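You operate a simulated robot arm through the tools that you are given. There is no shell and no other tool.

Carry out the task below with a simulated robot arm. There is one attempt and no reset: what you move stays moved.

## Task
Set the white mark to 0 and plug in all four leads.
Fine: red (cylinder 1) on tower A, yellow (3) on B, green (4) on C, blue (2) on D; the mark within a third of a step.

The check looks at the end state, three seconds after you hand in, the way a careful person would. Anything else that was tipped, shoved, dropped, spilled or broken makes it a failure.

## Robot
A 7-joint arm with a two-finger parallel gripper, fixed in place. Base frame: the origin is at the foot of the arm, x ahead of it, y to its left, z up. Units: cm, degrees, N and s.
With the tool pointing down near the work surface it reaches from about 40 to 90 cm from the base axis. Its first joint turns from -17.0 to 126.0 degrees. Payload 1.57 kg.
The TCP is the grasp point between the finger pads, 3 cm short of the fingertips. In the tool frame z runs along the fingers and y along their closing line. Largest opening 8 cm; finger width 1.7, thickness 1.2; the body of the gripper, 4 by 8.2 cm, starts 8 cm behind the TCP.
Orientation is told as [roll, pitch, yaw] about the base's x, y, z axes, in that order, counted from this pose: with the fingers straight down and closing along the base's y, the tool's x points along the base's -x, its y along +y and its z along -z.

## Interface
- The arm moves only by the tool step_arm. Its argument "deltas" is a list of rows, each a list of 7 numbers: the shift along the tool's x, y, z in cm, then the turn, a rotation vector about the tool's x, y, z in degrees, then the finger opening in cm, from 0 to 8. In form: [[x, y, z, wx, wy, wz, gripper], ...]. A call has 1 to 20 rows; each row is the pose to reach, as a shift and turn from the pose commanded when the call began, along the tool's axes at that moment. Each row takes 0.2 s and may step no farther than 5 cm and 8.6 degrees from the row before; otherwise, or with a gripper value out of range, the whole call is refused. A pose out of reach is approached as far as the arm can. The call stops where the force on the tool passes 40 N (or 10 N more than at its start, if that is more) or the arm is blocked; 0.2 s more then pass. Each finger travels about 4.5 cm/s and halts on what it meets, pressing with about 41 N; the grip force reading is that of the motor and also rises with nothing between the fingers. The clock runs only during rows and for 0.2 s after the last one: add rows that repeat a pose to give the fingers time. The reply holds the time, the measured pose of the TCP, the force on the tool along the base axes, the opening and the grip force, in the units named above and with some noise, with the torque about the TCP (base axes, N m) and any sound that the robot's microphone picked up.
- Cameras (640 x 400 px; columns grow to the right, rows downward): "scene" is fixed at [5, -49.88, 163.49]; the picture's right is [0.43, -0.90, 0.00], its down [-0.65, -0.31, -0.70] and it looks along [0.63, 0.30, -0.72] (base axes); focal length 214 px, centre (320, 200). "wrist" rides on the gripper at [7.2, -0.7, -12.2] in the tool frame; the picture's right is [0.09, 1.00, 0.00], its down [-0.84, 0.08, -0.54] and it looks along [-0.54, 0.05, 0.84] (tool axes); focal length 238 px, centre (320, 200). There is no depth. A picture from a camera that has moved, and an enlarged one, comes with that camera's place and axes in the base frame and with its lens.
- capture(camera): a new picture of that camera. The clock stands still meanwhile.
- lift_body(by): slides the trunk up (or, below 0, down) by that many cm; the arm rides with it, the base frame stays. It gives what a move gives, with no picture.
- enlarge(camera, box): a new picture of the part [left, top, right, bottom] of that camera's present view, enlarged. The clock stands still meanwhile.
- job_done(): hands the job in; it is judged then, once.

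Places have to be worked out from the pictures, the camera data and where the tool is seen. Open the gripper and draw the arm clear of the work before you hand the job in, unless the task says otherwise.

The tools are called after "Request:" as name(argument=value, ...) on one line, values as JSON. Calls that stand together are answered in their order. step_arm: Moves the arm, as the interface text tells. Its arguments: {"type":"object","properties":{"deltas":{"type":"array","items":{"type":"array","items":{"type":"number"}}}},"required":["deltas"]} The other tools are called the same way: lift_body (by) slides the trunk up or down; capture (camera) takes a picture; enlarge (camera, box) takes an enlarged picture of a part of a camera's view; job_done () hands the job in.

At the start:

```text
time_s: 0.0
position: [43.29, -2.26, 141.4]
tcp_rot: [0.0, 0.0, 0.0]
force: [-0.9, 0.0, 0.8]
torque: [0.02, -0.02, -0.01]
gripper_width: 8.0
grasp_force: 0.0
trunk travel left (down, up): [-70.0, 9.0]
```

scene: 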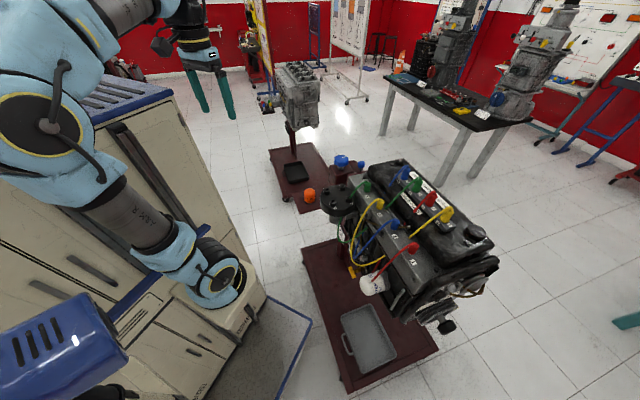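
wrist: 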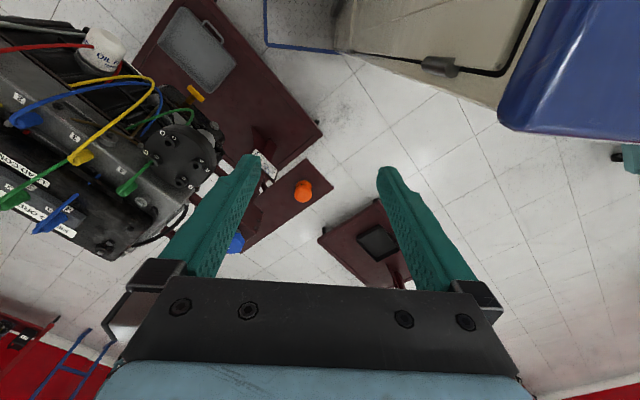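

I start by looking closer at the engine, the leads and the distributor in both cameras.

Request:
enlarge(camera="scene", box=[300, 140, 500, 265])

Request:
enlarge(camera="scene", box=[340, 220, 500, 320])

Request:
enlarge(camera="wrist", box=[0, 20, 240, 260])

```text
3.20 times, centred on (400, 202) of scene
camera zoom: at [5.0, -49.88, 163.49], right [0.43, -0.9, 0.0], down [-0.65, -0.31, -0.7], along [0.63, 0.3, -0.72], focal length 686 px, centre (64, 192)
```

zoom: 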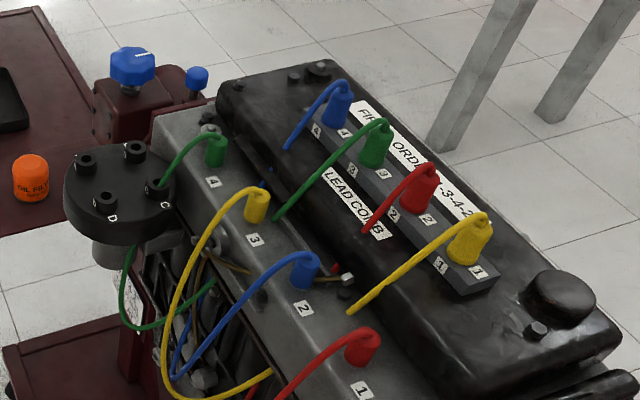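

```text
4.00 times, centred on (420, 270) of scene
camera zoom: at [5.0, -49.88, 163.49], right [0.43, -0.9, 0.0], down [-0.65, -0.31, -0.7], along [0.63, 0.3, -0.72], focal length 858 px, centre (-80, -80)
```

zoom: 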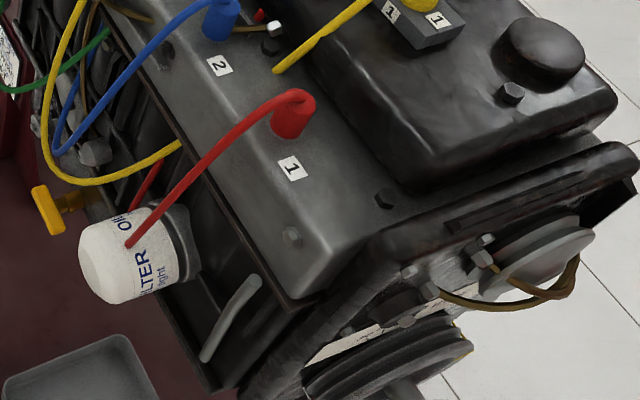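

```text
1.67 times, centred on (120, 140) of wrist
camera zoom: at [36.09, -2.87, 153.49], right [-0.09, 1.0, 0.0], down [0.84, 0.08, 0.54], along [0.54, 0.05, -0.84], focal length 397 px, centre (653, 300)
```

zoom: 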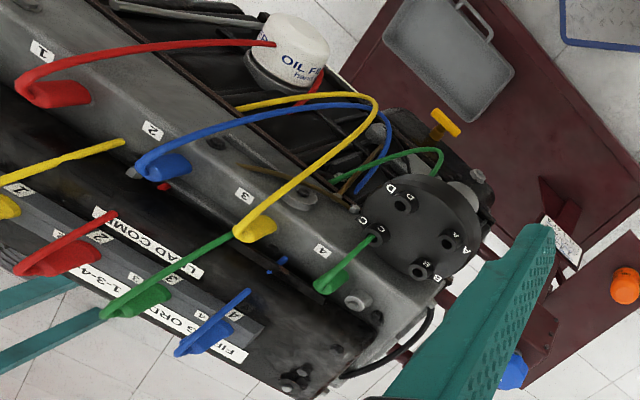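

The engine lies ahead-right of the arm (distributor cap about [63,-35,102]), with the lead ends parked in a comb on the cover. I move the hand towards it, high up, to get closer wrist views and find the white mark.

Request:
step_arm(deltas=[[0, -4, 1, 0, 0, 0, 8], [-1, -8, 2, 0, 0, 0, 8], [-2, -12, 3, 0, 0, 0, 8], [-3, -16, 4, 0, 0, 0, 8], [-4, -20, 5, 0, 0, 0, 8], [-5, -24, 6, 0, 0, 0, 8], [-6, -28, 7, 0, 0, 0, 8], [-6.7, -32, 7.4, 0, 0, 0, 8], [-6.7, -32, 7.4, 0, 0, 0, 8]])

```text
time_s: 2.0
position: [50.06, -34.17, 133.84]
tcp_rot: [0.0, 0.0, 0.0]
force: [-0.7, 0.2, 0.5]
torque: [0.02, -0.01, -0.03]
gripper_width: 8.01
grasp_force: 0.0
trunk travel left (down, up): [-70.0, 9.0]
```

The arm got there. I take pictures from both cameras.

Request:
capture(camera="wrist")

Request:
capture(camera="scene")

```text
taken
camera wrist: at [42.81, -34.98, 146.07], right [-0.09, 1.0, 0.0], down [0.84, 0.08, 0.54], along [0.54, 0.05, -0.84], focal length 238 px, centre (320, 200)
```

wrist: 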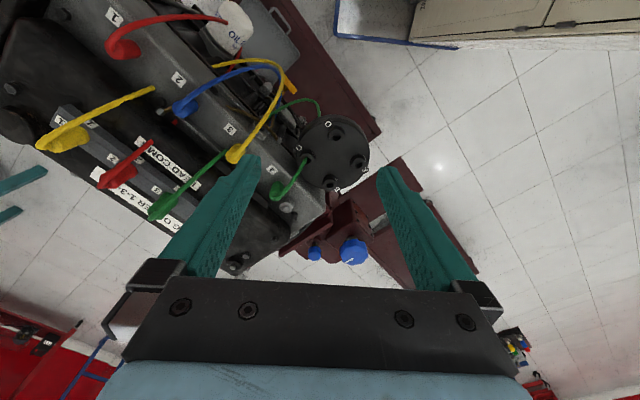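

```text
taken
```

scene: 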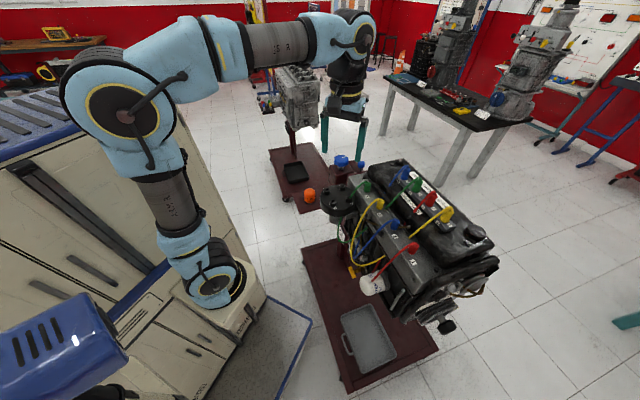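

The view is useful; I enlarge the distributor, the blue knobs and the comb in the wrist view.

Request:
enlarge(camera="wrist", box=[270, 100, 390, 200])

Request:
enlarge(camera="wrist", box=[270, 180, 390, 280])

Request:
enlarge(camera="wrist", box=[20, 60, 220, 240])

Request:
enlarge(camera="scene", box=[310, 140, 390, 210])

Request:
enlarge(camera="scene", box=[400, 250, 500, 340])

```text
4.00 times, centred on (330, 150) of wrist
camera zoom: at [42.81, -34.98, 146.07], right [-0.09, 1.0, 0.0], down [0.84, 0.08, 0.54], along [0.54, 0.05, -0.84], focal length 953 px, centre (280, 400)
```

zoom: 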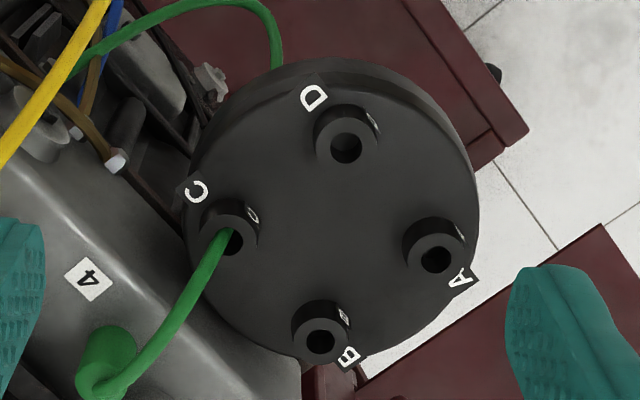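

```text
4.00 times, centred on (330, 230) of wrist
camera zoom: at [42.81, -34.98, 146.07], right [-0.09, 1.0, 0.0], down [0.84, 0.08, 0.54], along [0.54, 0.05, -0.84], focal length 953 px, centre (280, 80)
```

zoom: 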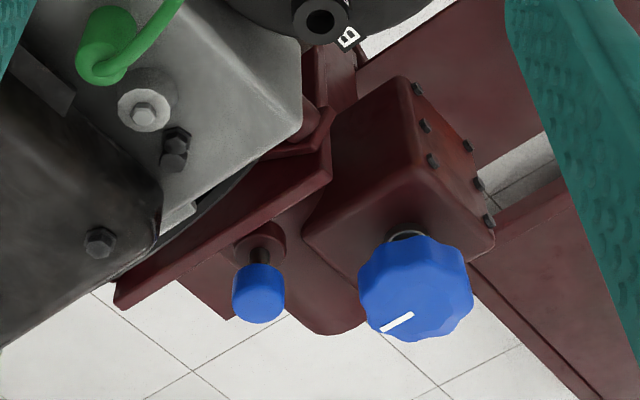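

```text
2.22 times, centred on (120, 150) of wrist
camera zoom: at [42.81, -34.98, 146.07], right [-0.09, 1.0, 0.0], down [0.84, 0.08, 0.54], along [0.54, 0.05, -0.84], focal length 530 px, centre (764, 311)
```

zoom: 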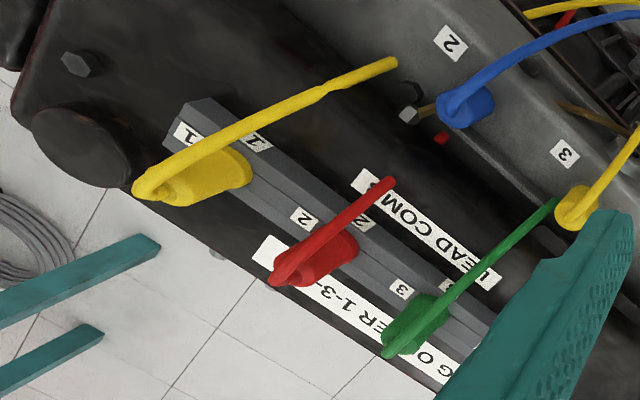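

```text
5.71 times, centred on (350, 175) of scene
camera zoom: at [5.0, -49.88, 163.49], right [0.43, -0.9, 0.0], down [-0.65, -0.31, -0.7], along [0.63, 0.3, -0.72], focal length 1226 px, centre (149, 343)
```

zoom: 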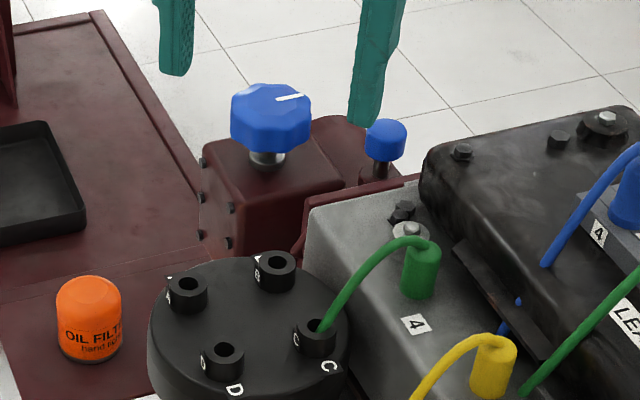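

```text
4.44 times, centred on (450, 295) of scene
camera zoom: at [5.0, -49.88, 163.49], right [0.43, -0.9, 0.0], down [-0.65, -0.31, -0.7], along [0.63, 0.3, -0.72], focal length 953 px, centre (-258, -222)
```

zoom: 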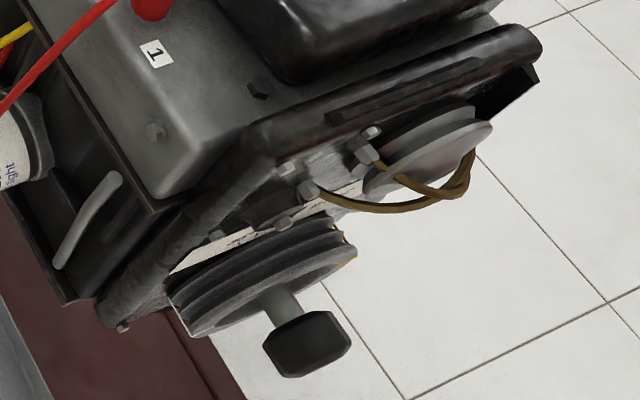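

I saw towers A–D on the cap (all empty unless the green wire ends in C, which I judge is just passing through), and a black knob on the crank pulley. I now swing the hand round to the engine's front, yawed 45°, to see the pulley and its scale.

Request:
step_arm(deltas=[[1.3, -4, 0, 0, 0, -5, 8], [2.6, -8, 0, 0, 0, -10, 8], [3.9, -12, 0, 0, 0, -15, 8], [5.2, -16, 0, 0, 0, -20, 8], [6.5, -20, 0, 0, 0, -25, 8], [7.8, -24, 0, 0, 0, -30, 8], [9.1, -28, 0, 0, 0, -35, 8], [10.4, -32, 0, 0, 0, -40, 8], [12, -36, 0, 0, 0, -45, 8], [12, -36, 0, 0, 0, -45, 8]])

Request:
capture(camera="wrist")

Request:
capture(camera="scene")

```text
time_s: 4.2
position: [38.12, -70.25, 133.88]
tcp_rot: [0.0, 0.0, 45.1]
force: [-0.2, -0.3, -0.6]
torque: [0.02, 0.03, 0.03]
gripper_width: 8.0
grasp_force: 0.1
trunk travel left (down, up): [-70.0, 9.0]
```

```text
taken
camera wrist: at [33.56, -75.81, 146.04], right [-0.77, 0.64, 0.0], down [0.54, 0.65, 0.54], along [0.35, 0.42, -0.84], focal length 238 px, centre (320, 200)
```

wrist: 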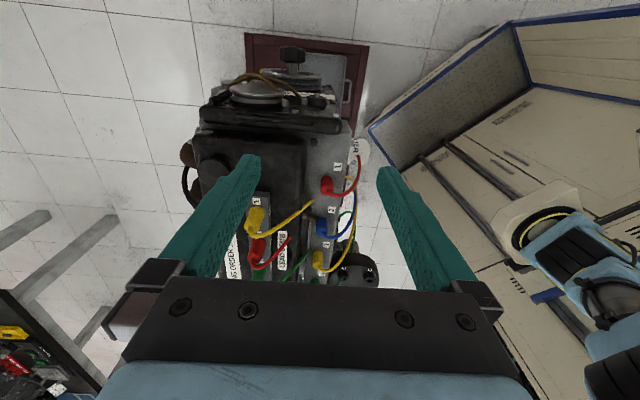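

```text
taken
```

scene: 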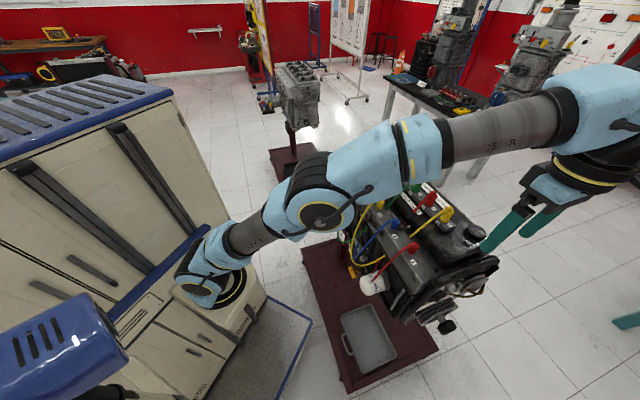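

The engine axis is close to in line with the camera now. I enlarge the pulley end.

Request:
enlarge(camera="wrist", box=[180, 30, 380, 155])

Request:
enlarge(camera="wrist", box=[230, 140, 390, 290])

```text
3.20 times, centred on (280, 92) of wrist
camera zoom: at [33.56, -75.81, 146.04], right [-0.77, 0.64, 0.0], down [0.54, 0.65, 0.54], along [0.35, 0.42, -0.84], focal length 763 px, centre (448, 544)
```

zoom: 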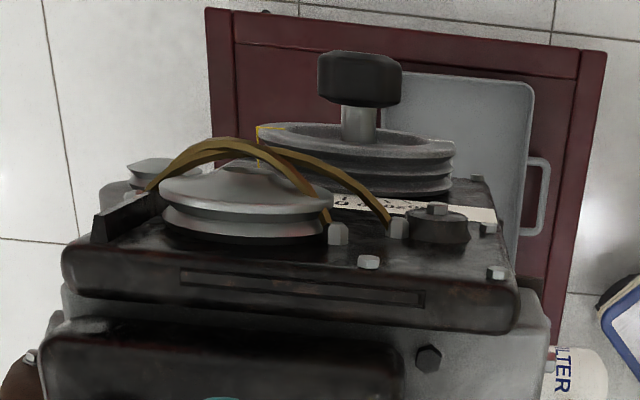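

```text
2.67 times, centred on (310, 215) of wrist
camera zoom: at [33.56, -75.81, 146.04], right [-0.77, 0.64, 0.0], down [0.54, 0.65, 0.54], along [0.35, 0.42, -0.84], focal length 636 px, centre (347, 160)
```

zoom: 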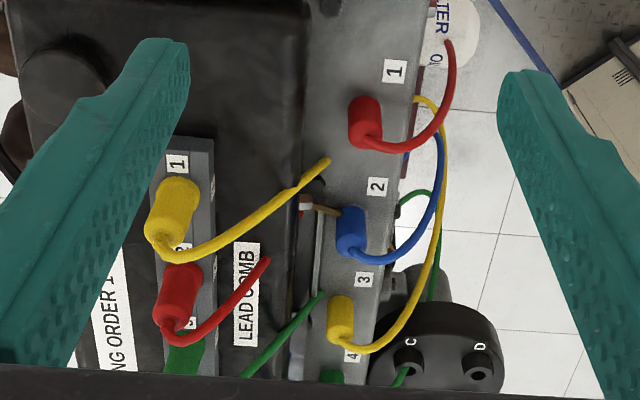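

The pulley is at about [42,-75,88] with a black knob on the crank axis at about [39,-78,86], and a white scale plate behind it. I move out in front and lower with a 20° tilt to look at the scale.

Request:
step_arm(deltas=[[3.5, -1.8, 1, 0, -3, 0, 8], [7, -3.6, 2, 0, -6, 0, 8], [10, -5.4, 4, 0, -10, 0, 8], [12.3, -6.5, 7.5, 0, -15, 0, 8], [12.3, -6.5, 12, 0, -20, 0, 8], [12.3, -6.5, 16, 0, -20, 0, 8], [12.3, -6.5, 20, 0, -20, 0, 8], [12.3, -6.5, 24, 0, -20, 0, 8], [12.3, -6.5, 24, 0, -20, 0, 8]])

Request:
capture(camera="wrist")

Request:
capture(camera="scene")

```text
time_s: 6.2
position: [33.2, -80.28, 110.36]
tcp_rot: [0.1, -19.9, 45.0]
force: [-0.3, -0.5, 0.0]
torque: [0.04, -0.02, -0.02]
gripper_width: 8.0
grasp_force: 0.0
out of reach, approached as far as the arm can: row 1, 2, 3, 4, 5, 6, 7, 8, 9
trunk travel left (down, up): [-70.0, 9.0]
```

```text
taken
camera wrist: at [25.88, -88.6, 119.33], right [-0.77, 0.64, -0.03], down [0.37, 0.48, 0.8], along [0.53, 0.6, -0.61], focal length 238 px, centre (320, 200)
```

wrist: 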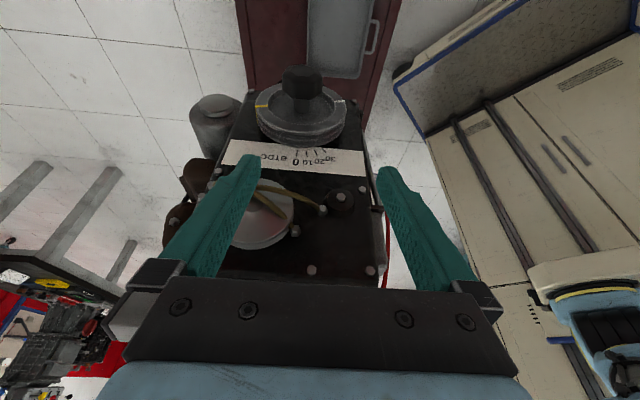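

```text
taken
```

scene: 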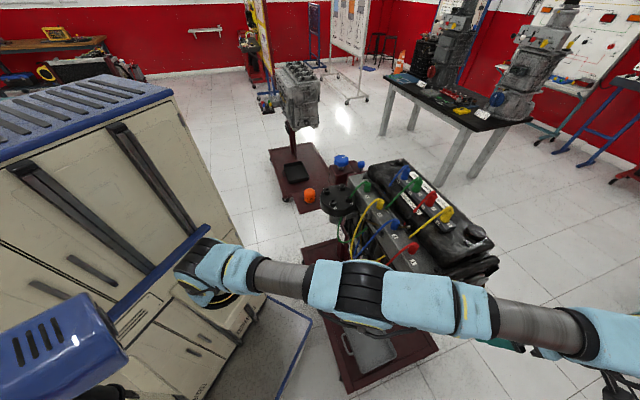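

Now the scale "30 20 10 0 BTDC" above the pulley is visible. I enlarge it.

Request:
enlarge(camera="wrist", box=[210, 50, 370, 190])

Request:
enlarge(camera="wrist", box=[250, 80, 350, 175])

```text
2.86 times, centred on (290, 120) of wrist
camera zoom: at [25.88, -88.6, 119.33], right [-0.77, 0.64, -0.03], down [0.37, 0.48, 0.8], along [0.53, 0.6, -0.61], focal length 681 px, centre (406, 429)
```

zoom: 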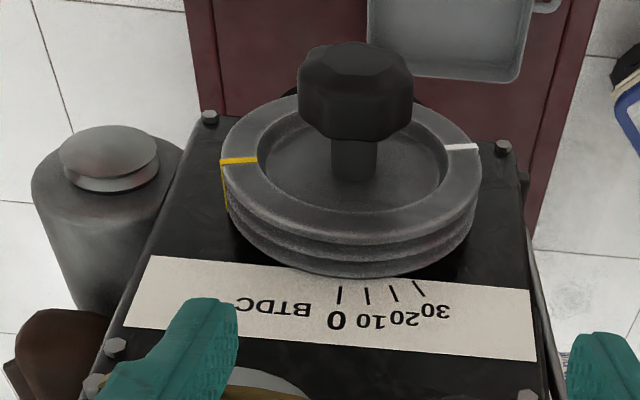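

```text
4.21 times, centred on (300, 128) of wrist
camera zoom: at [25.88, -88.6, 119.33], right [-0.77, 0.64, -0.03], down [0.37, 0.48, 0.8], along [0.53, 0.6, -0.61], focal length 1004 px, centre (404, 505)
```

zoom: 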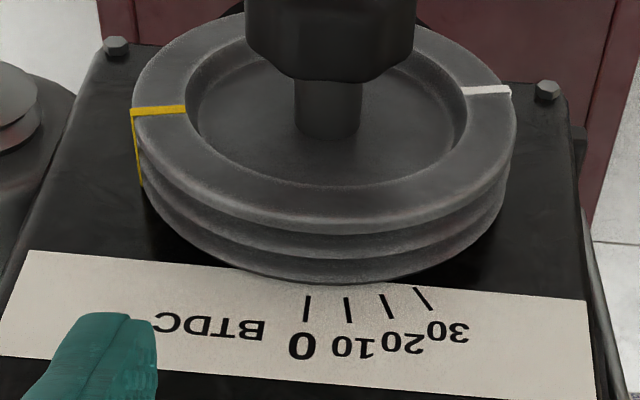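

The scale is clear: 0 tick at the top, 10/20/30 toward the viewer's left; the white mark on the pulley sits roughly at 9 o'clock (viewer's left), so it must turn about 95° clockwise as seen from the front (the yellow one is another mark). I enlarge the knob to locate it accurately.

Request:
enlarge(camera="wrist", box=[265, 55, 345, 105])

Request:
enlarge(camera="scene", box=[400, 250, 500, 340])

```text
8.00 times, centred on (305, 80) of wrist
camera zoom: at [25.88, -88.6, 119.33], right [-0.77, 0.64, -0.03], down [0.37, 0.48, 0.8], along [0.53, 0.6, -0.61], focal length 1907 px, centre (440, 1160)
```

zoom: 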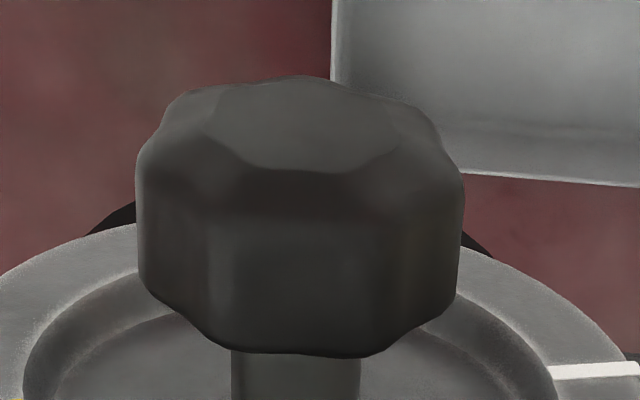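

```text
4.44 times, centred on (450, 295) of scene
camera zoom: at [5.0, -49.88, 163.49], right [0.43, -0.9, 0.0], down [-0.65, -0.31, -0.7], along [0.63, 0.3, -0.72], focal length 953 px, centre (-258, -222)
```

zoom: 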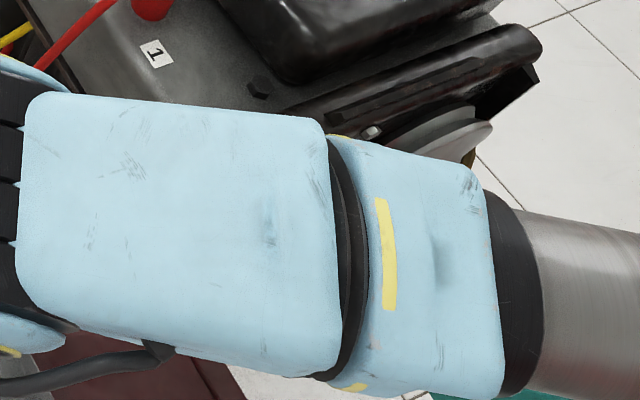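

The knob's axis runs along the base 45° direction, centre about [39,-78.4,86]; the white mark is about 15° below 9 o'clock, so about 105° clockwise is needed. I untilt the hand and shift it to the robot's side, to then approach the knob from its left side.

Request:
step_arm(deltas=[[-1, 2.7, -0.1, 0, 5, 0, 8], [-2, 5.4, -0.1, 0, 10, 0, 8], [-3, 8.2, -0.2, 0, 15, 0, 8], [-3.9, 11, -0.3, 0, 20, 0, 8], [-3.9, 11, -0.3, 0, 20, 0, 8]])

```text
time_s: 7.4
position: [27.83, -70.12, 112.17]
tcp_rot: [-0.1, 0.0, 45.0]
force: [-0.3, 0.2, 0.1]
torque: [0.0, 0.01, 0.02]
gripper_width: 8.0
grasp_force: 0.0
trunk travel left (down, up): [-70.0, 9.0]
```

Now I rotate the hand 70° about its x axis while descending, to a standoff 14 cm from the knob.

Request:
step_arm(deltas=[[0, 0, 1, 8, 0, 0, 8], [0, 0, 2, 16, 0, 0, 8], [0, 0, 4, 24, 0, 0, 8], [-0.5, 0, 7, 32, 0, 0, 8], [-1, 0, 10, 40, 0, 0, 8], [-1.5, 0, 13, 48, 0, 0, 8], [-2, -0.3, 16, 56, 0, 0, 8], [-2.05, -0.6, 19, 63, 0, 0, 8], [-2.05, -0.64, 21.4, 70, 0, 0, 8], [-2.05, -0.64, 21.4, 70, 0, 0, 8]])

Request:
capture(camera="wrist")

Request:
capture(camera="scene")

```text
time_s: 9.6
position: [29.62, -69.06, 90.5]
tcp_rot: [-70.0, 0.0, 45.0]
force: [0.0, -0.1, -0.7]
torque: [-0.02, 0.04, -0.03]
gripper_width: 7.97
grasp_force: 0.1
out of reach, approached as far as the arm can: row 6, 7
trunk travel left (down, up): [-70.0, 9.0]
```

```text
taken
camera wrist: at [16.57, -66.28, 95.25], right [-0.3, 0.18, -0.94], down [0.21, 0.97, 0.11], along [0.93, -0.16, -0.33], focal length 238 px, centre (320, 200)
```

wrist: 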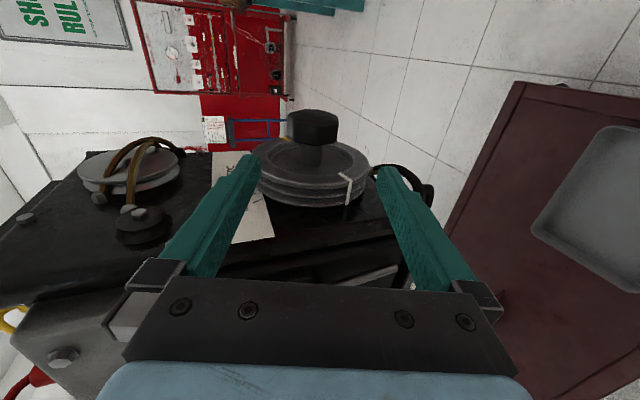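

```text
taken
```

scene: 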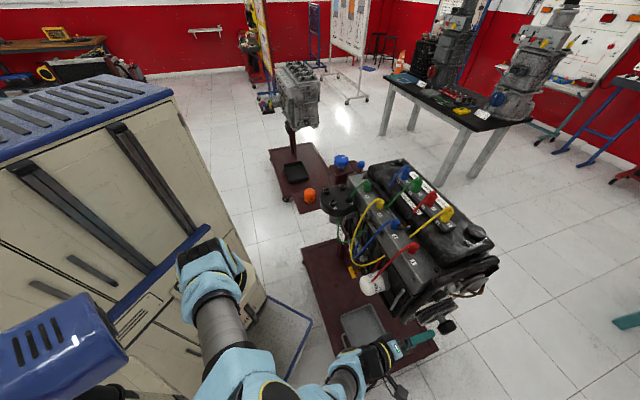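

The approach pose is reached and the knob shows between the fingers. I enlarge to refine its position.

Request:
enlarge(camera="wrist", box=[240, 90, 390, 220])

```text
3.08 times, centred on (315, 155) of wrist
camera zoom: at [16.57, -66.28, 95.25], right [-0.3, 0.18, -0.94], down [0.21, 0.97, 0.11], along [0.93, -0.16, -0.33], focal length 733 px, centre (335, 338)
```

zoom: 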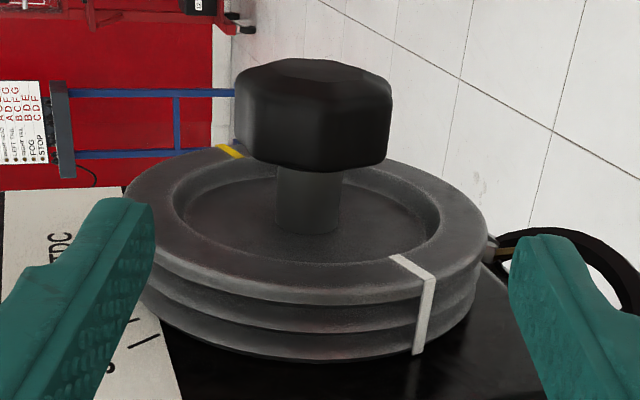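

Knob refined to about [39,-78.2,86.5], diameter ~5.6. I advance 13.7 cm along the tool axis with fingers open to straddle it.

Request:
step_arm(deltas=[[-0.1, -0.4, 3, 0, 0, 0, 8], [-0.1, -0.7, 6, 0, 0, 0, 8], [-0.1, -0.7, 8.5, 0, 0, 0, 8], [-0.1, -0.7, 10.5, 0, 0, 0, 8], [-0.1, -0.7, 12.2, 0, 0, 0, 8], [-0.1, -0.7, 13.6, 0, 0, 0, 8], [-0.1, -0.7, 13.6, 0, 0, 0, 8]])

Request:
capture(camera="wrist")

```text
time_s: 11.2
position: [39.21, -78.1, 86.7]
tcp_rot: [-69.9, 0.1, 45.1]
force: [0.6, 0.2, -0.3]
torque: [-0.01, 0.03, 0.03]
gripper_width: 7.98
grasp_force: 0.1
trunk travel left (down, up): [-70.0, 9.0]
```

```text
taken
camera wrist: at [26.16, -75.38, 91.42], right [-0.31, 0.18, -0.94], down [0.21, 0.97, 0.11], along [0.93, -0.16, -0.33], focal length 238 px, centre (320, 200)
```

wrist: 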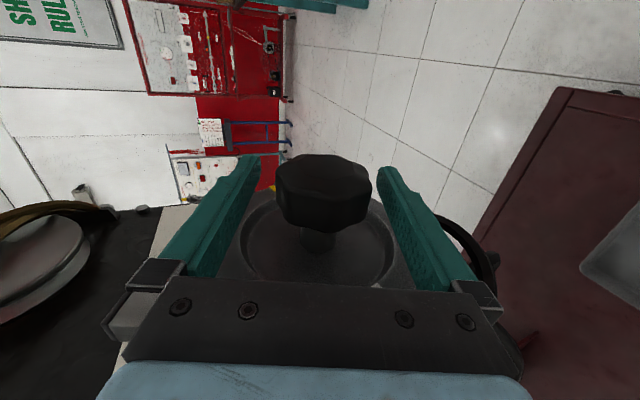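

The TCP projects right onto the knob. I close the fingers on it.

Request:
step_arm(deltas=[[0, 0, 0, 0, 0, 0, 4], [0, 0, 0, 0, 0, 0, 4], [0, 0, 0, 0, 0, 0, 4], [0, 0, 0, 0, 0, 0, 4]])

Request:
capture(camera="wrist")

```text
time_s: 12.2
position: [38.97, -78.18, 86.62]
tcp_rot: [-69.8, -0.1, 45.0]
force: [-1.1, 2.6, -12.7]
torque: [-0.13, 0.13, -0.24]
gripper_width: 5.3
grasp_force: 35.4
trunk travel left (down, up): [-70.0, 9.0]
```

```text
taken
camera wrist: at [26.12, -75.35, 91.29], right [-0.31, 0.18, -0.93], down [0.21, 0.97, 0.12], along [0.93, -0.16, -0.34], focal length 238 px, centre (320, 200)
```

wrist: 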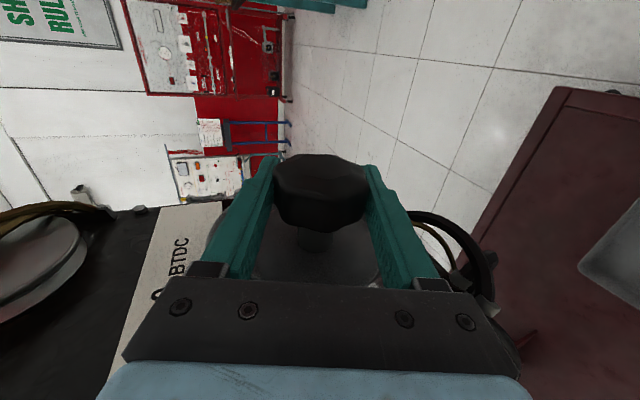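

The knob is held (5.3 cm), with the tool pressed down by 12.7 N, so the knob's axis lies slightly lower than the TCP. I shift down slightly to relieve this.

Request:
step_arm(deltas=[[0, 0.15, 0, 0, 0, 0, 4], [0, 0.3, 0, 0, 0, 0, 4], [0, 0.3, 0, 0, 0, 0, 4]])

```text
time_s: 13.0
position: [39.22, -78.21, 86.58]
tcp_rot: [-70.1, 0.1, 45.1]
force: [-2.0, 10.7, 1.4]
torque: [0.52, -0.51, 0.13]
gripper_width: 5.28
grasp_force: 45.0
trunk travel left (down, up): [-70.0, 9.0]
```

Vertical force is relieved; forces are small. I turn the knob clockwise 24° about the tool's x axis and check.

Request:
step_arm(deltas=[[0, 0, 0, -6, 0, 0, 4], [0, 0, 0, -12, 0, 0, 4], [0, 0, 0, -18, 0, 0, 4], [0, 0, 0, -24, 0, 0, 4], [0, 0, 0, -24, 0, 0, 4]])

Request:
enlarge(camera="wrist", box=[160, 130, 480, 330])

```text
time_s: 14.2
position: [39.15, -78.15, 86.49]
tcp_rot: [-46.0, 0.0, 45.1]
force: [4.0, 9.1, 2.2]
torque: [0.44, -0.44, 0.59]
gripper_width: 5.27
grasp_force: 45.1
trunk travel left (down, up): [-70.0, 9.0]
```

```text
2.00 times, centred on (320, 230) of wrist
camera zoom: at [28.17, -77.46, 95.38], right [-0.55, 0.42, -0.72], down [0.28, 0.91, 0.32], along [0.78, -0.02, -0.62], focal length 477 px, centre (320, 140)
```

zoom: 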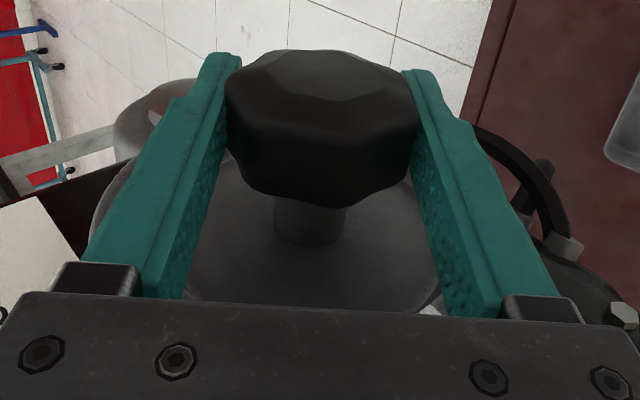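

The knob follows the hand and forces stay low. I continue turning clockwise by another 46°.

Request:
step_arm(deltas=[[0, 0, 0, -6, 0, 0, 4], [0, 0, 0, -12, 0, 0, 4], [0, 0, 0, -18, 0, 0, 4], [0, 0, 0, -24, 0, 0, 4], [0, 0, 0, -30, 0, 0, 4], [0, 0, 0, -36, 0, 0, 4], [0, 0, 0, -41, 0, 0, 4], [0, 0, 0, -46, 0, 0, 4], [0, 0, 0, -46, 0, 0, 4]])

Request:
capture(camera="wrist")

Request:
capture(camera="scene")

```text
time_s: 16.4
position: [37.23, -79.96, 89.94]
tcp_rot: [-2.5, 2.0, 43.2]
force: [-0.5, 0.5, -0.2]
torque: [0.0, -0.03, 0.01]
gripper_width: 3.99
grasp_force: 0.0
trunk travel left (down, up): [-70.0, 9.0]
stopped in row 9: the arm was blocked; the commanded pose is now the measured one
```

```text
taken
camera wrist: at [32.32, -84.75, 102.31], right [-0.75, 0.66, -0.04], down [0.55, 0.66, 0.51], along [0.36, 0.36, -0.86], focal length 238 px, centre (320, 200)
```

wrist: 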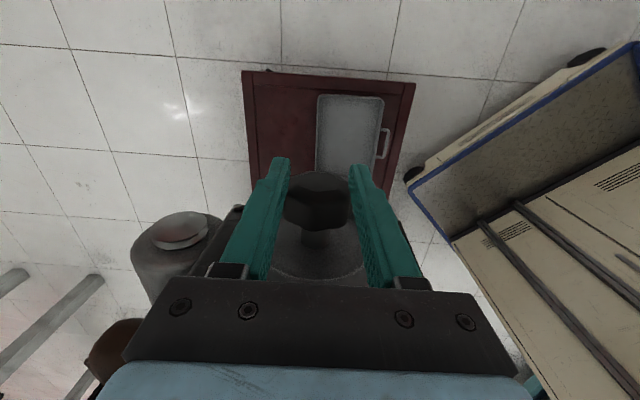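

```text
taken
```

scene: 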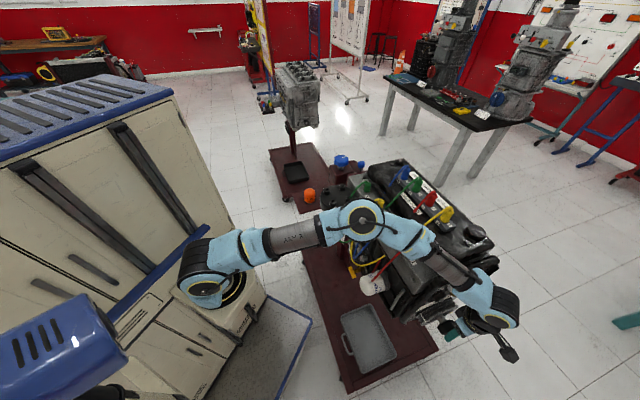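

The hand slipped off the knob and the arm was blocked near the end. I inspect the elbow's neighbourhood and the pulley.

Request:
enlarge(camera="scene", box=[320, 170, 520, 300])

Request:
enlarge(camera="scene", box=[400, 270, 540, 370])

Request:
enlarge(camera="wrist", box=[220, 140, 420, 290])

```text
3.08 times, centred on (420, 235) of scene
camera zoom: at [5.0, -49.88, 163.49], right [0.43, -0.9, 0.0], down [-0.65, -0.31, -0.7], along [0.63, 0.3, -0.72], focal length 660 px, centre (12, 92)
```

zoom: 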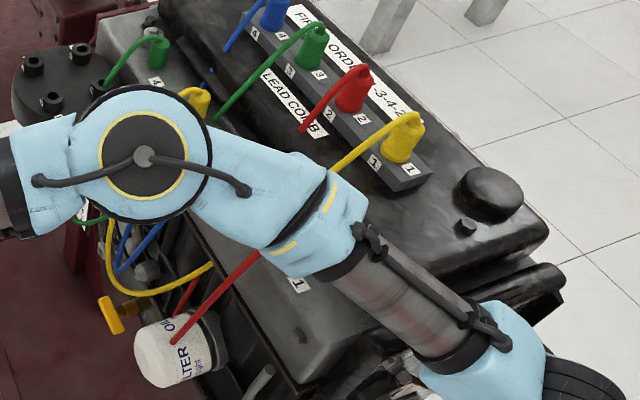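

```text
4.00 times, centred on (470, 320) of scene
camera zoom: at [5.0, -49.88, 163.49], right [0.43, -0.9, 0.0], down [-0.65, -0.31, -0.7], along [0.63, 0.3, -0.72], focal length 858 px, centre (-280, -280)
```

zoom: 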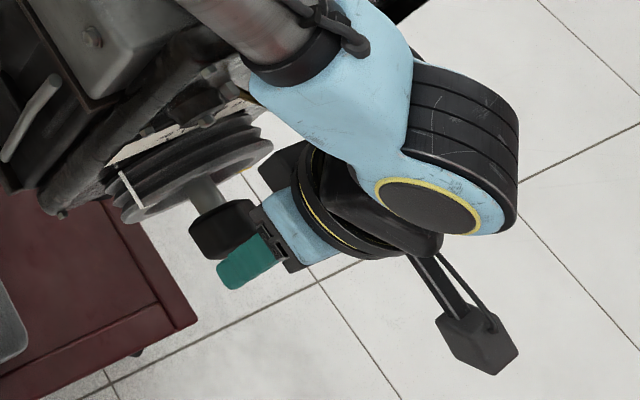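

```text
2.67 times, centred on (320, 215) of wrist
camera zoom: at [32.32, -84.75, 102.31], right [-0.75, 0.66, -0.04], down [0.55, 0.66, 0.51], along [0.36, 0.36, -0.86], focal length 636 px, centre (320, 160)
```

zoom: 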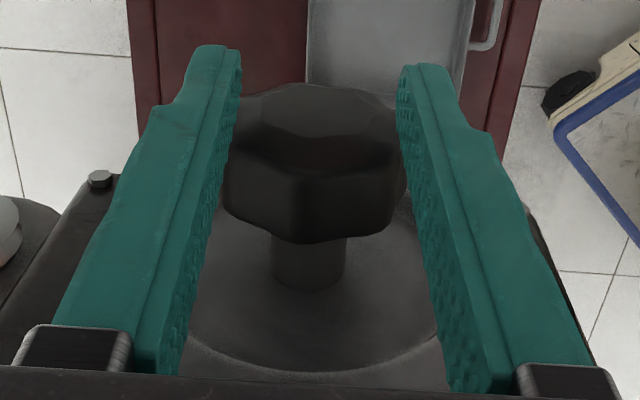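

The fingers slid off the knob's front face because the arm ran to its reach limit with the elbow swinging over the engine; the knob and leads still look intact. I lift the hand straight up, away from the knob, then look again.

Request:
step_arm(deltas=[[0.5, 0.5, -2, 0, 0, 0, 4], [0.5, 1, -5, 0, 0, 0, 4], [0.5, 2, -8, 0, 0, 0, 4], [0.5, 4, -12, 0, 0, 0, 4], [0.5, 6, -16, 0, 0, 0, 6], [0.5, 8, -18, 0, 0, 0, 8], [0.5, 8, -18, 0, 0, 0, 8]])

Request:
capture(camera="wrist")

Request:
capture(camera="scene")

```text
time_s: 18.0
position: [31.92, -73.49, 106.63]
tcp_rot: [-1.6, 1.5, 43.7]
force: [-0.3, 0.2, 0.3]
torque: [0.02, -0.01, -0.03]
gripper_width: 7.99
grasp_force: 0.0
trunk travel left (down, up): [-70.0, 9.0]
```

```text
taken
camera wrist: at [27.12, -78.46, 119.01], right [-0.75, 0.66, -0.02], down [0.55, 0.65, 0.52], along [0.36, 0.38, -0.85], focal length 238 px, centre (320, 200)
```

wrist: 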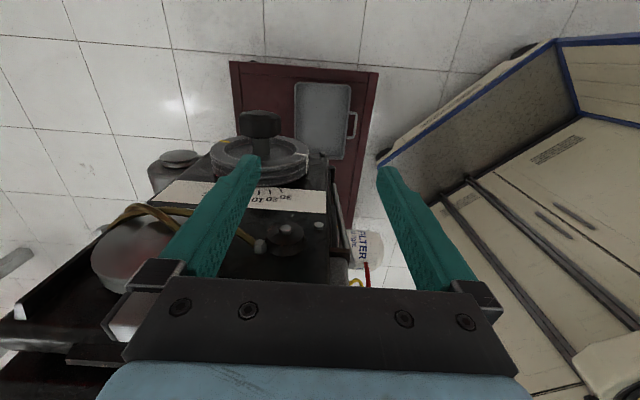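

```text
taken
```

scene: 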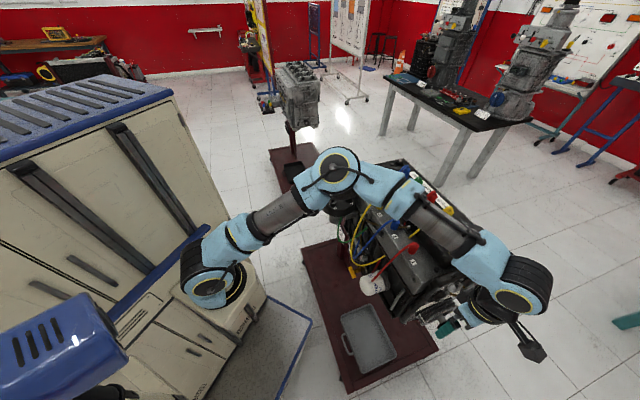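

Request:
enlarge(camera="wrist", box=[150, 90, 350, 215])

Request:
enlarge(camera="scene", box=[320, 160, 480, 310])

```text
3.20 times, centred on (250, 152) of wrist
camera zoom: at [27.12, -78.46, 119.01], right [-0.75, 0.66, -0.02], down [0.55, 0.65, 0.52], along [0.36, 0.38, -0.85], focal length 763 px, centre (544, 352)
```

zoom: 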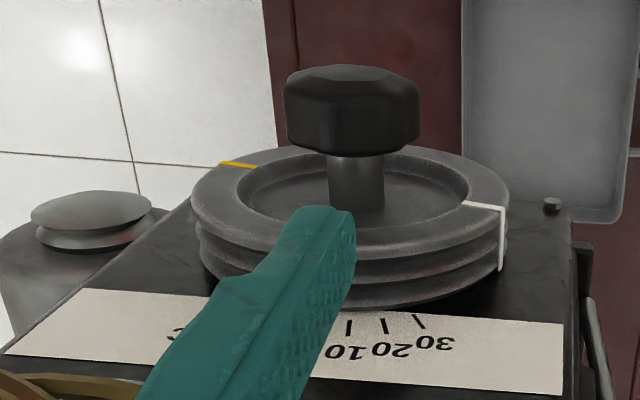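

```text
2.67 times, centred on (400, 235) of scene
camera zoom: at [5.0, -49.88, 163.49], right [0.43, -0.9, 0.0], down [-0.65, -0.31, -0.7], along [0.63, 0.3, -0.72], focal length 572 px, centre (107, 107)
```

zoom: 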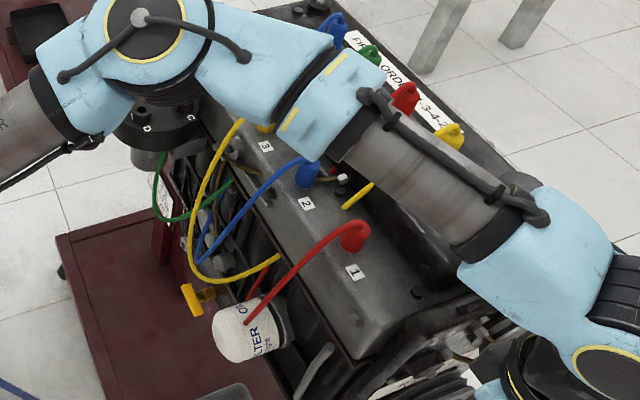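

Nothing on the engine has been displaced; the mark has turned partway (now a bit above 9 o'clock). I return to the robot-side pose and will turn only from that side, where the arm stays clear of the engine.

Request:
step_arm(deltas=[[0.2, 2.7, -2.8, -1.6, -1.5, -1.3, 8], [0.5, 5.3, -5.6, -1.6, -1.5, -1.3, 8], [0.5, 5.3, -5.6, -1.6, -1.5, -1.3, 8]])

Request:
capture(camera="wrist")

```text
time_s: 18.8
position: [27.8, -69.83, 112.04]
tcp_rot: [0.1, 0.0, 45.0]
force: [0.3, -0.6, 0.4]
torque: [0.01, 0.01, 0.01]
gripper_width: 8.01
grasp_force: 0.0
trunk travel left (down, up): [-70.0, 9.0]
```

```text
taken
camera wrist: at [23.2, -75.44, 124.27], right [-0.77, 0.64, 0.0], down [0.54, 0.65, 0.54], along [0.34, 0.42, -0.84], focal length 238 px, centre (320, 200)
```

wrist: 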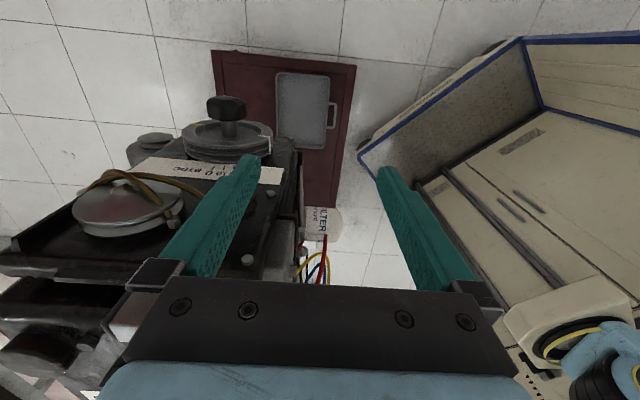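

The orientation is restored. I repeat the rotation and descent to the side standoff.

Request:
step_arm(deltas=[[0, 0, 1, 8, 0, 0, 8], [0, 0, 2, 16, 0, 0, 8], [0, 0, 4, 24, 0, 0, 8], [-0.5, 0, 7, 32, 0, 0, 8], [-1, 0, 10, 40, 0, 0, 8], [-1.5, 0, 13, 48, 0, 0, 8], [-2, -0.3, 16, 56, 0, 0, 8], [-2.05, -0.6, 19, 63, 0, 0, 8], [-2.05, -0.64, 21.4, 70, 0, 0, 8], [-2.05, -0.64, 23, 78, 0, 0, 8], [-2.05, -0.64, 25, 85, 0, 0, 8], [-2.05, -0.64, 27, 92, 0, 0, 8], [-2.05, -0.64, 28, 98, 0, 0, 8], [-2.05, -0.64, 28, 100, 0, 0, 8], [-2.05, -0.64, 28, 100, 0, 0, 8]])

Request:
capture(camera="wrist")

Request:
capture(camera="scene")

```text
time_s: 22.0
position: [29.62, -68.55, 84.21]
tcp_rot: [-100.0, -0.1, 45.0]
force: [1.1, 0.9, -0.2]
torque: [0.01, 0.03, 0.0]
gripper_width: 8.0
grasp_force: 0.0
trunk travel left (down, up): [-70.0, 9.0]
```

```text
taken
camera wrist: at [15.96, -65.22, 82.6], right [0.06, -0.19, -0.98], down [0.22, 0.96, -0.17], along [0.97, -0.21, 0.1], focal length 238 px, centre (320, 200)
```

wrist: 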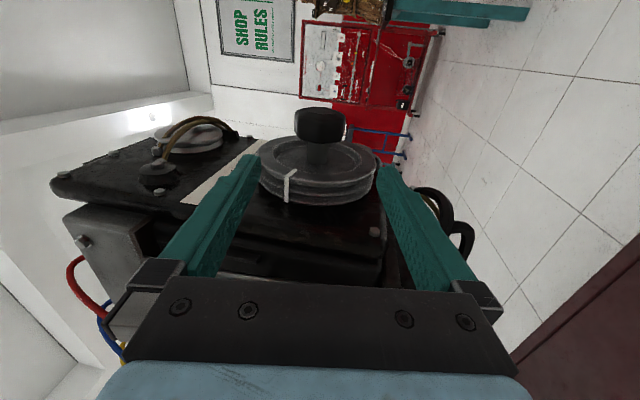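

```text
taken
```

scene: 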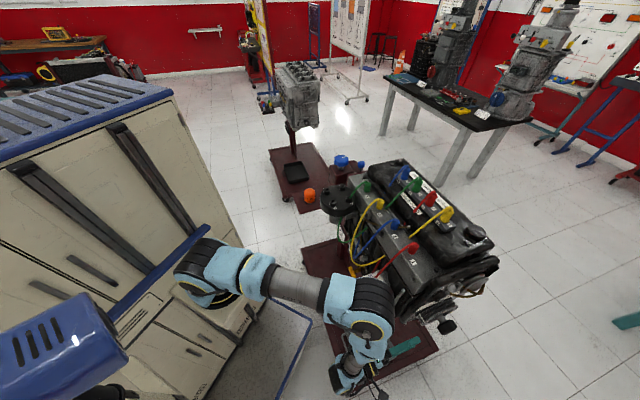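

The arm is clear and the knob is centred in view. I advance onto the knob and close the fingers.

Request:
step_arm(deltas=[[0, 0.1, 3, 0, 0, 0, 8], [-0.1, 0.2, 6, 0, 0, 0, 8], [-0.1, 0.2, 8.5, 0, 0, 0, 8], [-0.2, 0.2, 10.5, 0, 0, 0, 8], [-0.2, 0.2, 12.2, 0, 0, 0, 8], [-0.2, 0.2, 13.6, 0, 0, 0, 8], [-0.2, 0.2, 13.6, 0, 0, 0, 8], [-0.2, 0.2, 13.6, 0, 0, 0, 4], [-0.2, 0.2, 13.6, 0, 0, 0, 4], [-0.2, 0.2, 13.6, 0, 0, 0, 4], [-0.2, 0.2, 13.6, 0, 0, 0, 4]])

Request:
capture(camera="wrist")

```text
time_s: 24.4
position: [39.35, -78.28, 86.43]
tcp_rot: [-100.3, 0.1, 45.1]
force: [-1.5, 1.4, 15.5]
torque: [0.27, -0.26, 0.2]
gripper_width: 5.37
grasp_force: 35.5
trunk travel left (down, up): [-70.0, 9.0]
```

```text
taken
camera wrist: at [25.69, -74.68, 84.97], right [0.06, -0.19, -0.98], down [0.22, 0.96, -0.17], along [0.97, -0.21, 0.1], focal length 238 px, centre (320, 200)
```

wrist: 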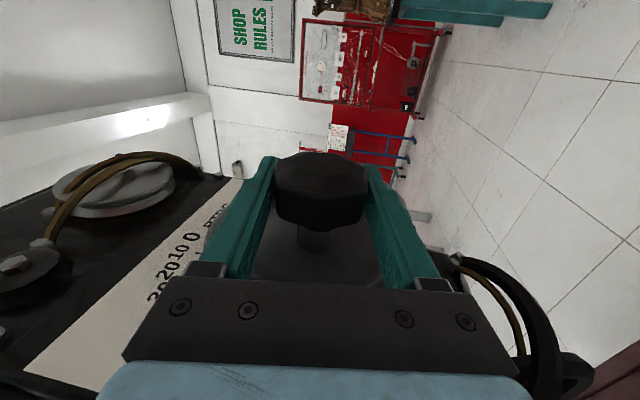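

Held again at 5.4 cm. I relax the vertical load slightly and turn clockwise 55° (hand stays on the robot side).

Request:
step_arm(deltas=[[0, -0.15, 0, -4, 0, 0, 4], [0, -0.15, 0, -10, 0, 0, 4], [0, -0.15, 0, -16, 0, 0, 4], [0, -0.15, 0, -22, 0, 0, 4], [0, -0.15, 0, -28, 0, 0, 4], [0, -0.15, 0, -34, 0, 0, 4], [0, -0.15, 0, -40, 0, 0, 4], [0, -0.15, 0, -46, 0, 0, 4], [0, -0.15, 0, -51, 0, 0, 4], [0, -0.15, 0, -55, 0, 0, 4], [0, -0.15, 0, -55, 0, 0, 4]])

Request:
capture(camera="wrist")

Request:
capture(camera="scene")

```text
time_s: 26.8
position: [39.28, -78.09, 86.41]
tcp_rot: [-44.9, 0.0, 45.0]
force: [0.0, -8.6, 4.0]
torque: [0.41, -0.4, -0.02]
gripper_width: 5.37
grasp_force: 45.2
trunk travel left (down, up): [-70.0, 9.0]
```

```text
taken
camera wrist: at [28.46, -77.45, 95.52], right [-0.56, 0.43, -0.7], down [0.28, 0.9, 0.33], along [0.78, -0.01, -0.63], focal length 238 px, centre (320, 200)
```

wrist: 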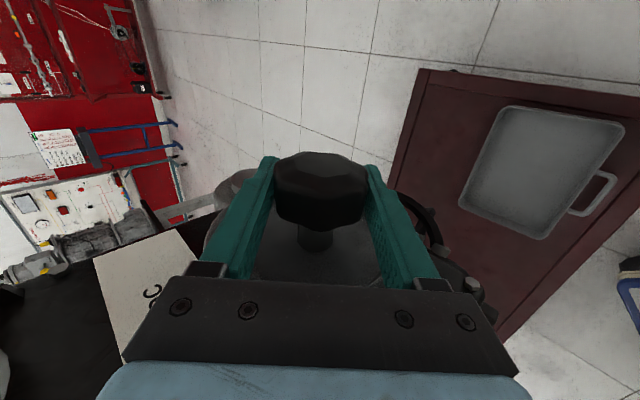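

```text
taken
```

scene: 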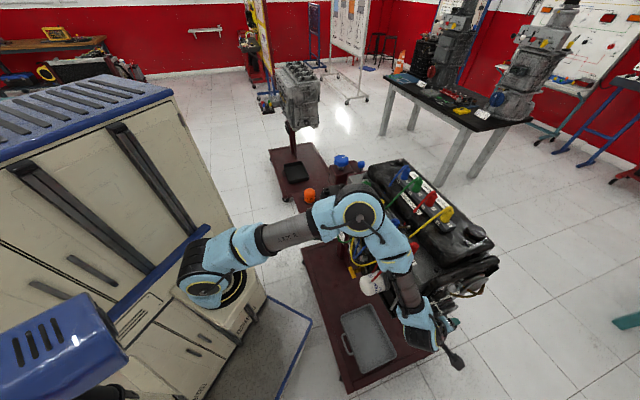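

The knob turned 55°. I release and back off along the tool axis to read the mark.

Request:
step_arm(deltas=[[0, 0, 0, 0, 0, 0, 8], [0, 0, 0, 0, 0, 0, 8], [0, 0, 0, 0, 0, 0, 8], [0, 0, -3, 0, 0, 0, 8], [0, 0, -6, 0, 0, 0, 8], [0, 0, -9, 0, 0, 0, 8], [0, 0, -12, 0, 0, 0, 8], [0, 0, -14, 0, 0, 0, 8], [0, 0, -14, 0, 0, 0, 8]])

Request:
capture(camera="wrist")

Request:
enlarge(camera="wrist", box=[220, 90, 420, 230])

```text
time_s: 28.8
position: [32.34, -71.12, 96.45]
tcp_rot: [-44.9, 0.0, 45.0]
force: [-0.1, 0.4, 1.3]
torque: [0.01, -0.01, -0.01]
gripper_width: 8.01
grasp_force: 0.1
trunk travel left (down, up): [-70.0, 9.0]
```

```text
taken
camera wrist: at [21.48, -70.46, 105.47], right [-0.56, 0.43, -0.7], down [0.28, 0.9, 0.33], along [0.78, -0.01, -0.63], focal length 238 px, centre (320, 200)
```

wrist: 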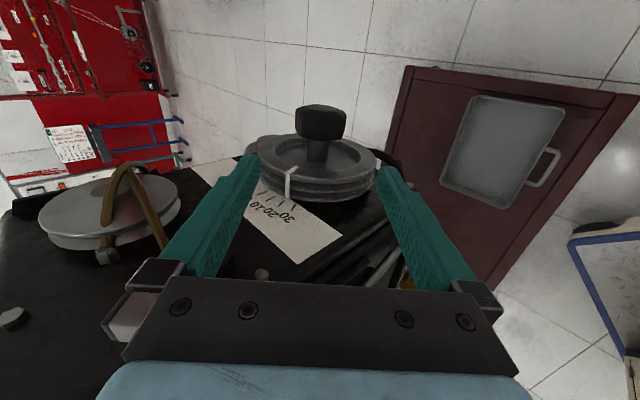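

```text
2.86 times, centred on (320, 160) of wrist
camera zoom: at [21.48, -70.46, 105.47], right [-0.56, 0.43, -0.7], down [0.28, 0.9, 0.33], along [0.78, -0.01, -0.63], focal length 681 px, centre (320, 314)
```

zoom: 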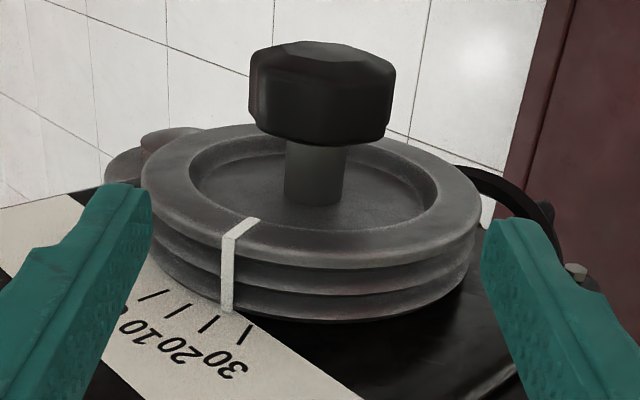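

The mark now reads about 20° short of 0 by my triangulation. I orbit the open hand back 45° at standoff to regrasp the same knob flats.

Request:
step_arm(deltas=[[0, 1.7, 0.7, 7.5, 0, 0, 8], [0, 3.4, 1.4, 15, 0, 0, 8], [0.1, 5.1, 2.1, 22.5, 0, 0, 8], [0.1, 6.8, 2.8, 30, 0, 0, 8], [0.1, 8.5, 3.5, 37.5, 0, 0, 8], [0.1, 10.06, 4.15, 45, 0, 0, 8], [0.1, 10.06, 4.15, 45, 0, 0, 8]])

Request:
enlarge(camera="wrist", box=[220, 90, 420, 230])

```text
time_s: 30.4
position: [29.32, -68.15, 86.35]
tcp_rot: [-90.0, 0.0, 45.1]
force: [0.2, 0.0, -0.4]
torque: [-0.01, 0.01, -0.03]
gripper_width: 7.98
grasp_force: 0.2
trunk travel left (down, up): [-70.0, 9.0]
```

```text
2.86 times, centred on (320, 160) of wrist
camera zoom: at [15.56, -64.65, 86.97], right [-0.06, -0.07, -1.0], down [0.21, 0.97, -0.08], along [0.98, -0.21, -0.05], focal length 681 px, centre (320, 314)
```

zoom: 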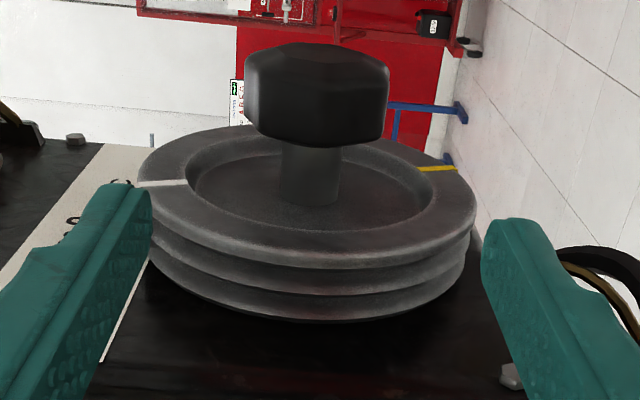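

Good side view, knob centred. I advance, close, and turn clockwise 20°.

Request:
step_arm(deltas=[[0, 0, 3, 0, 0, 0, 8], [-0.1, 0, 6, 0, 0, 0, 8], [-0.1, 0, 8.5, 0, 0, 0, 8], [-0.1, 0, 10.5, 0, 0, 0, 8], [-0.1, 0, 12.2, 0, 0, 0, 8], [-0.1, 0, 13.9, 0, 0, 0, 8], [-0.1, 0, 13.9, 0, 0, 0, 8], [-0.1, 0, 13.9, 0, 0, 0, 4], [-0.1, 0, 13.9, 0, 0, 0, 4], [-0.1, 0, 13.9, 0, 0, 0, 4], [-0.1, 0, 13.9, 0, 0, 0, 4], [-0.1, 0, 13.9, -5, 0, 0, 4], [-0.1, 0, 13.9, -10, 0, 0, 4], [-0.1, 0, 13.9, -15, 0, 0, 4], [-0.1, 0, 13.9, -20, 0, 0, 4], [-0.1, 0, 13.9, -20, 0, 0, 4], [-0.1, 0, 13.9, -20, 0, 0, 4]])

```text
time_s: 34.0
position: [39.14, -78.07, 86.55]
tcp_rot: [-70.2, 0.1, 45.0]
force: [-1.8, -17.8, 28.6]
torque: [0.04, -0.13, 0.17]
gripper_width: 5.32
grasp_force: 44.6
trunk travel left (down, up): [-70.0, 9.0]
```

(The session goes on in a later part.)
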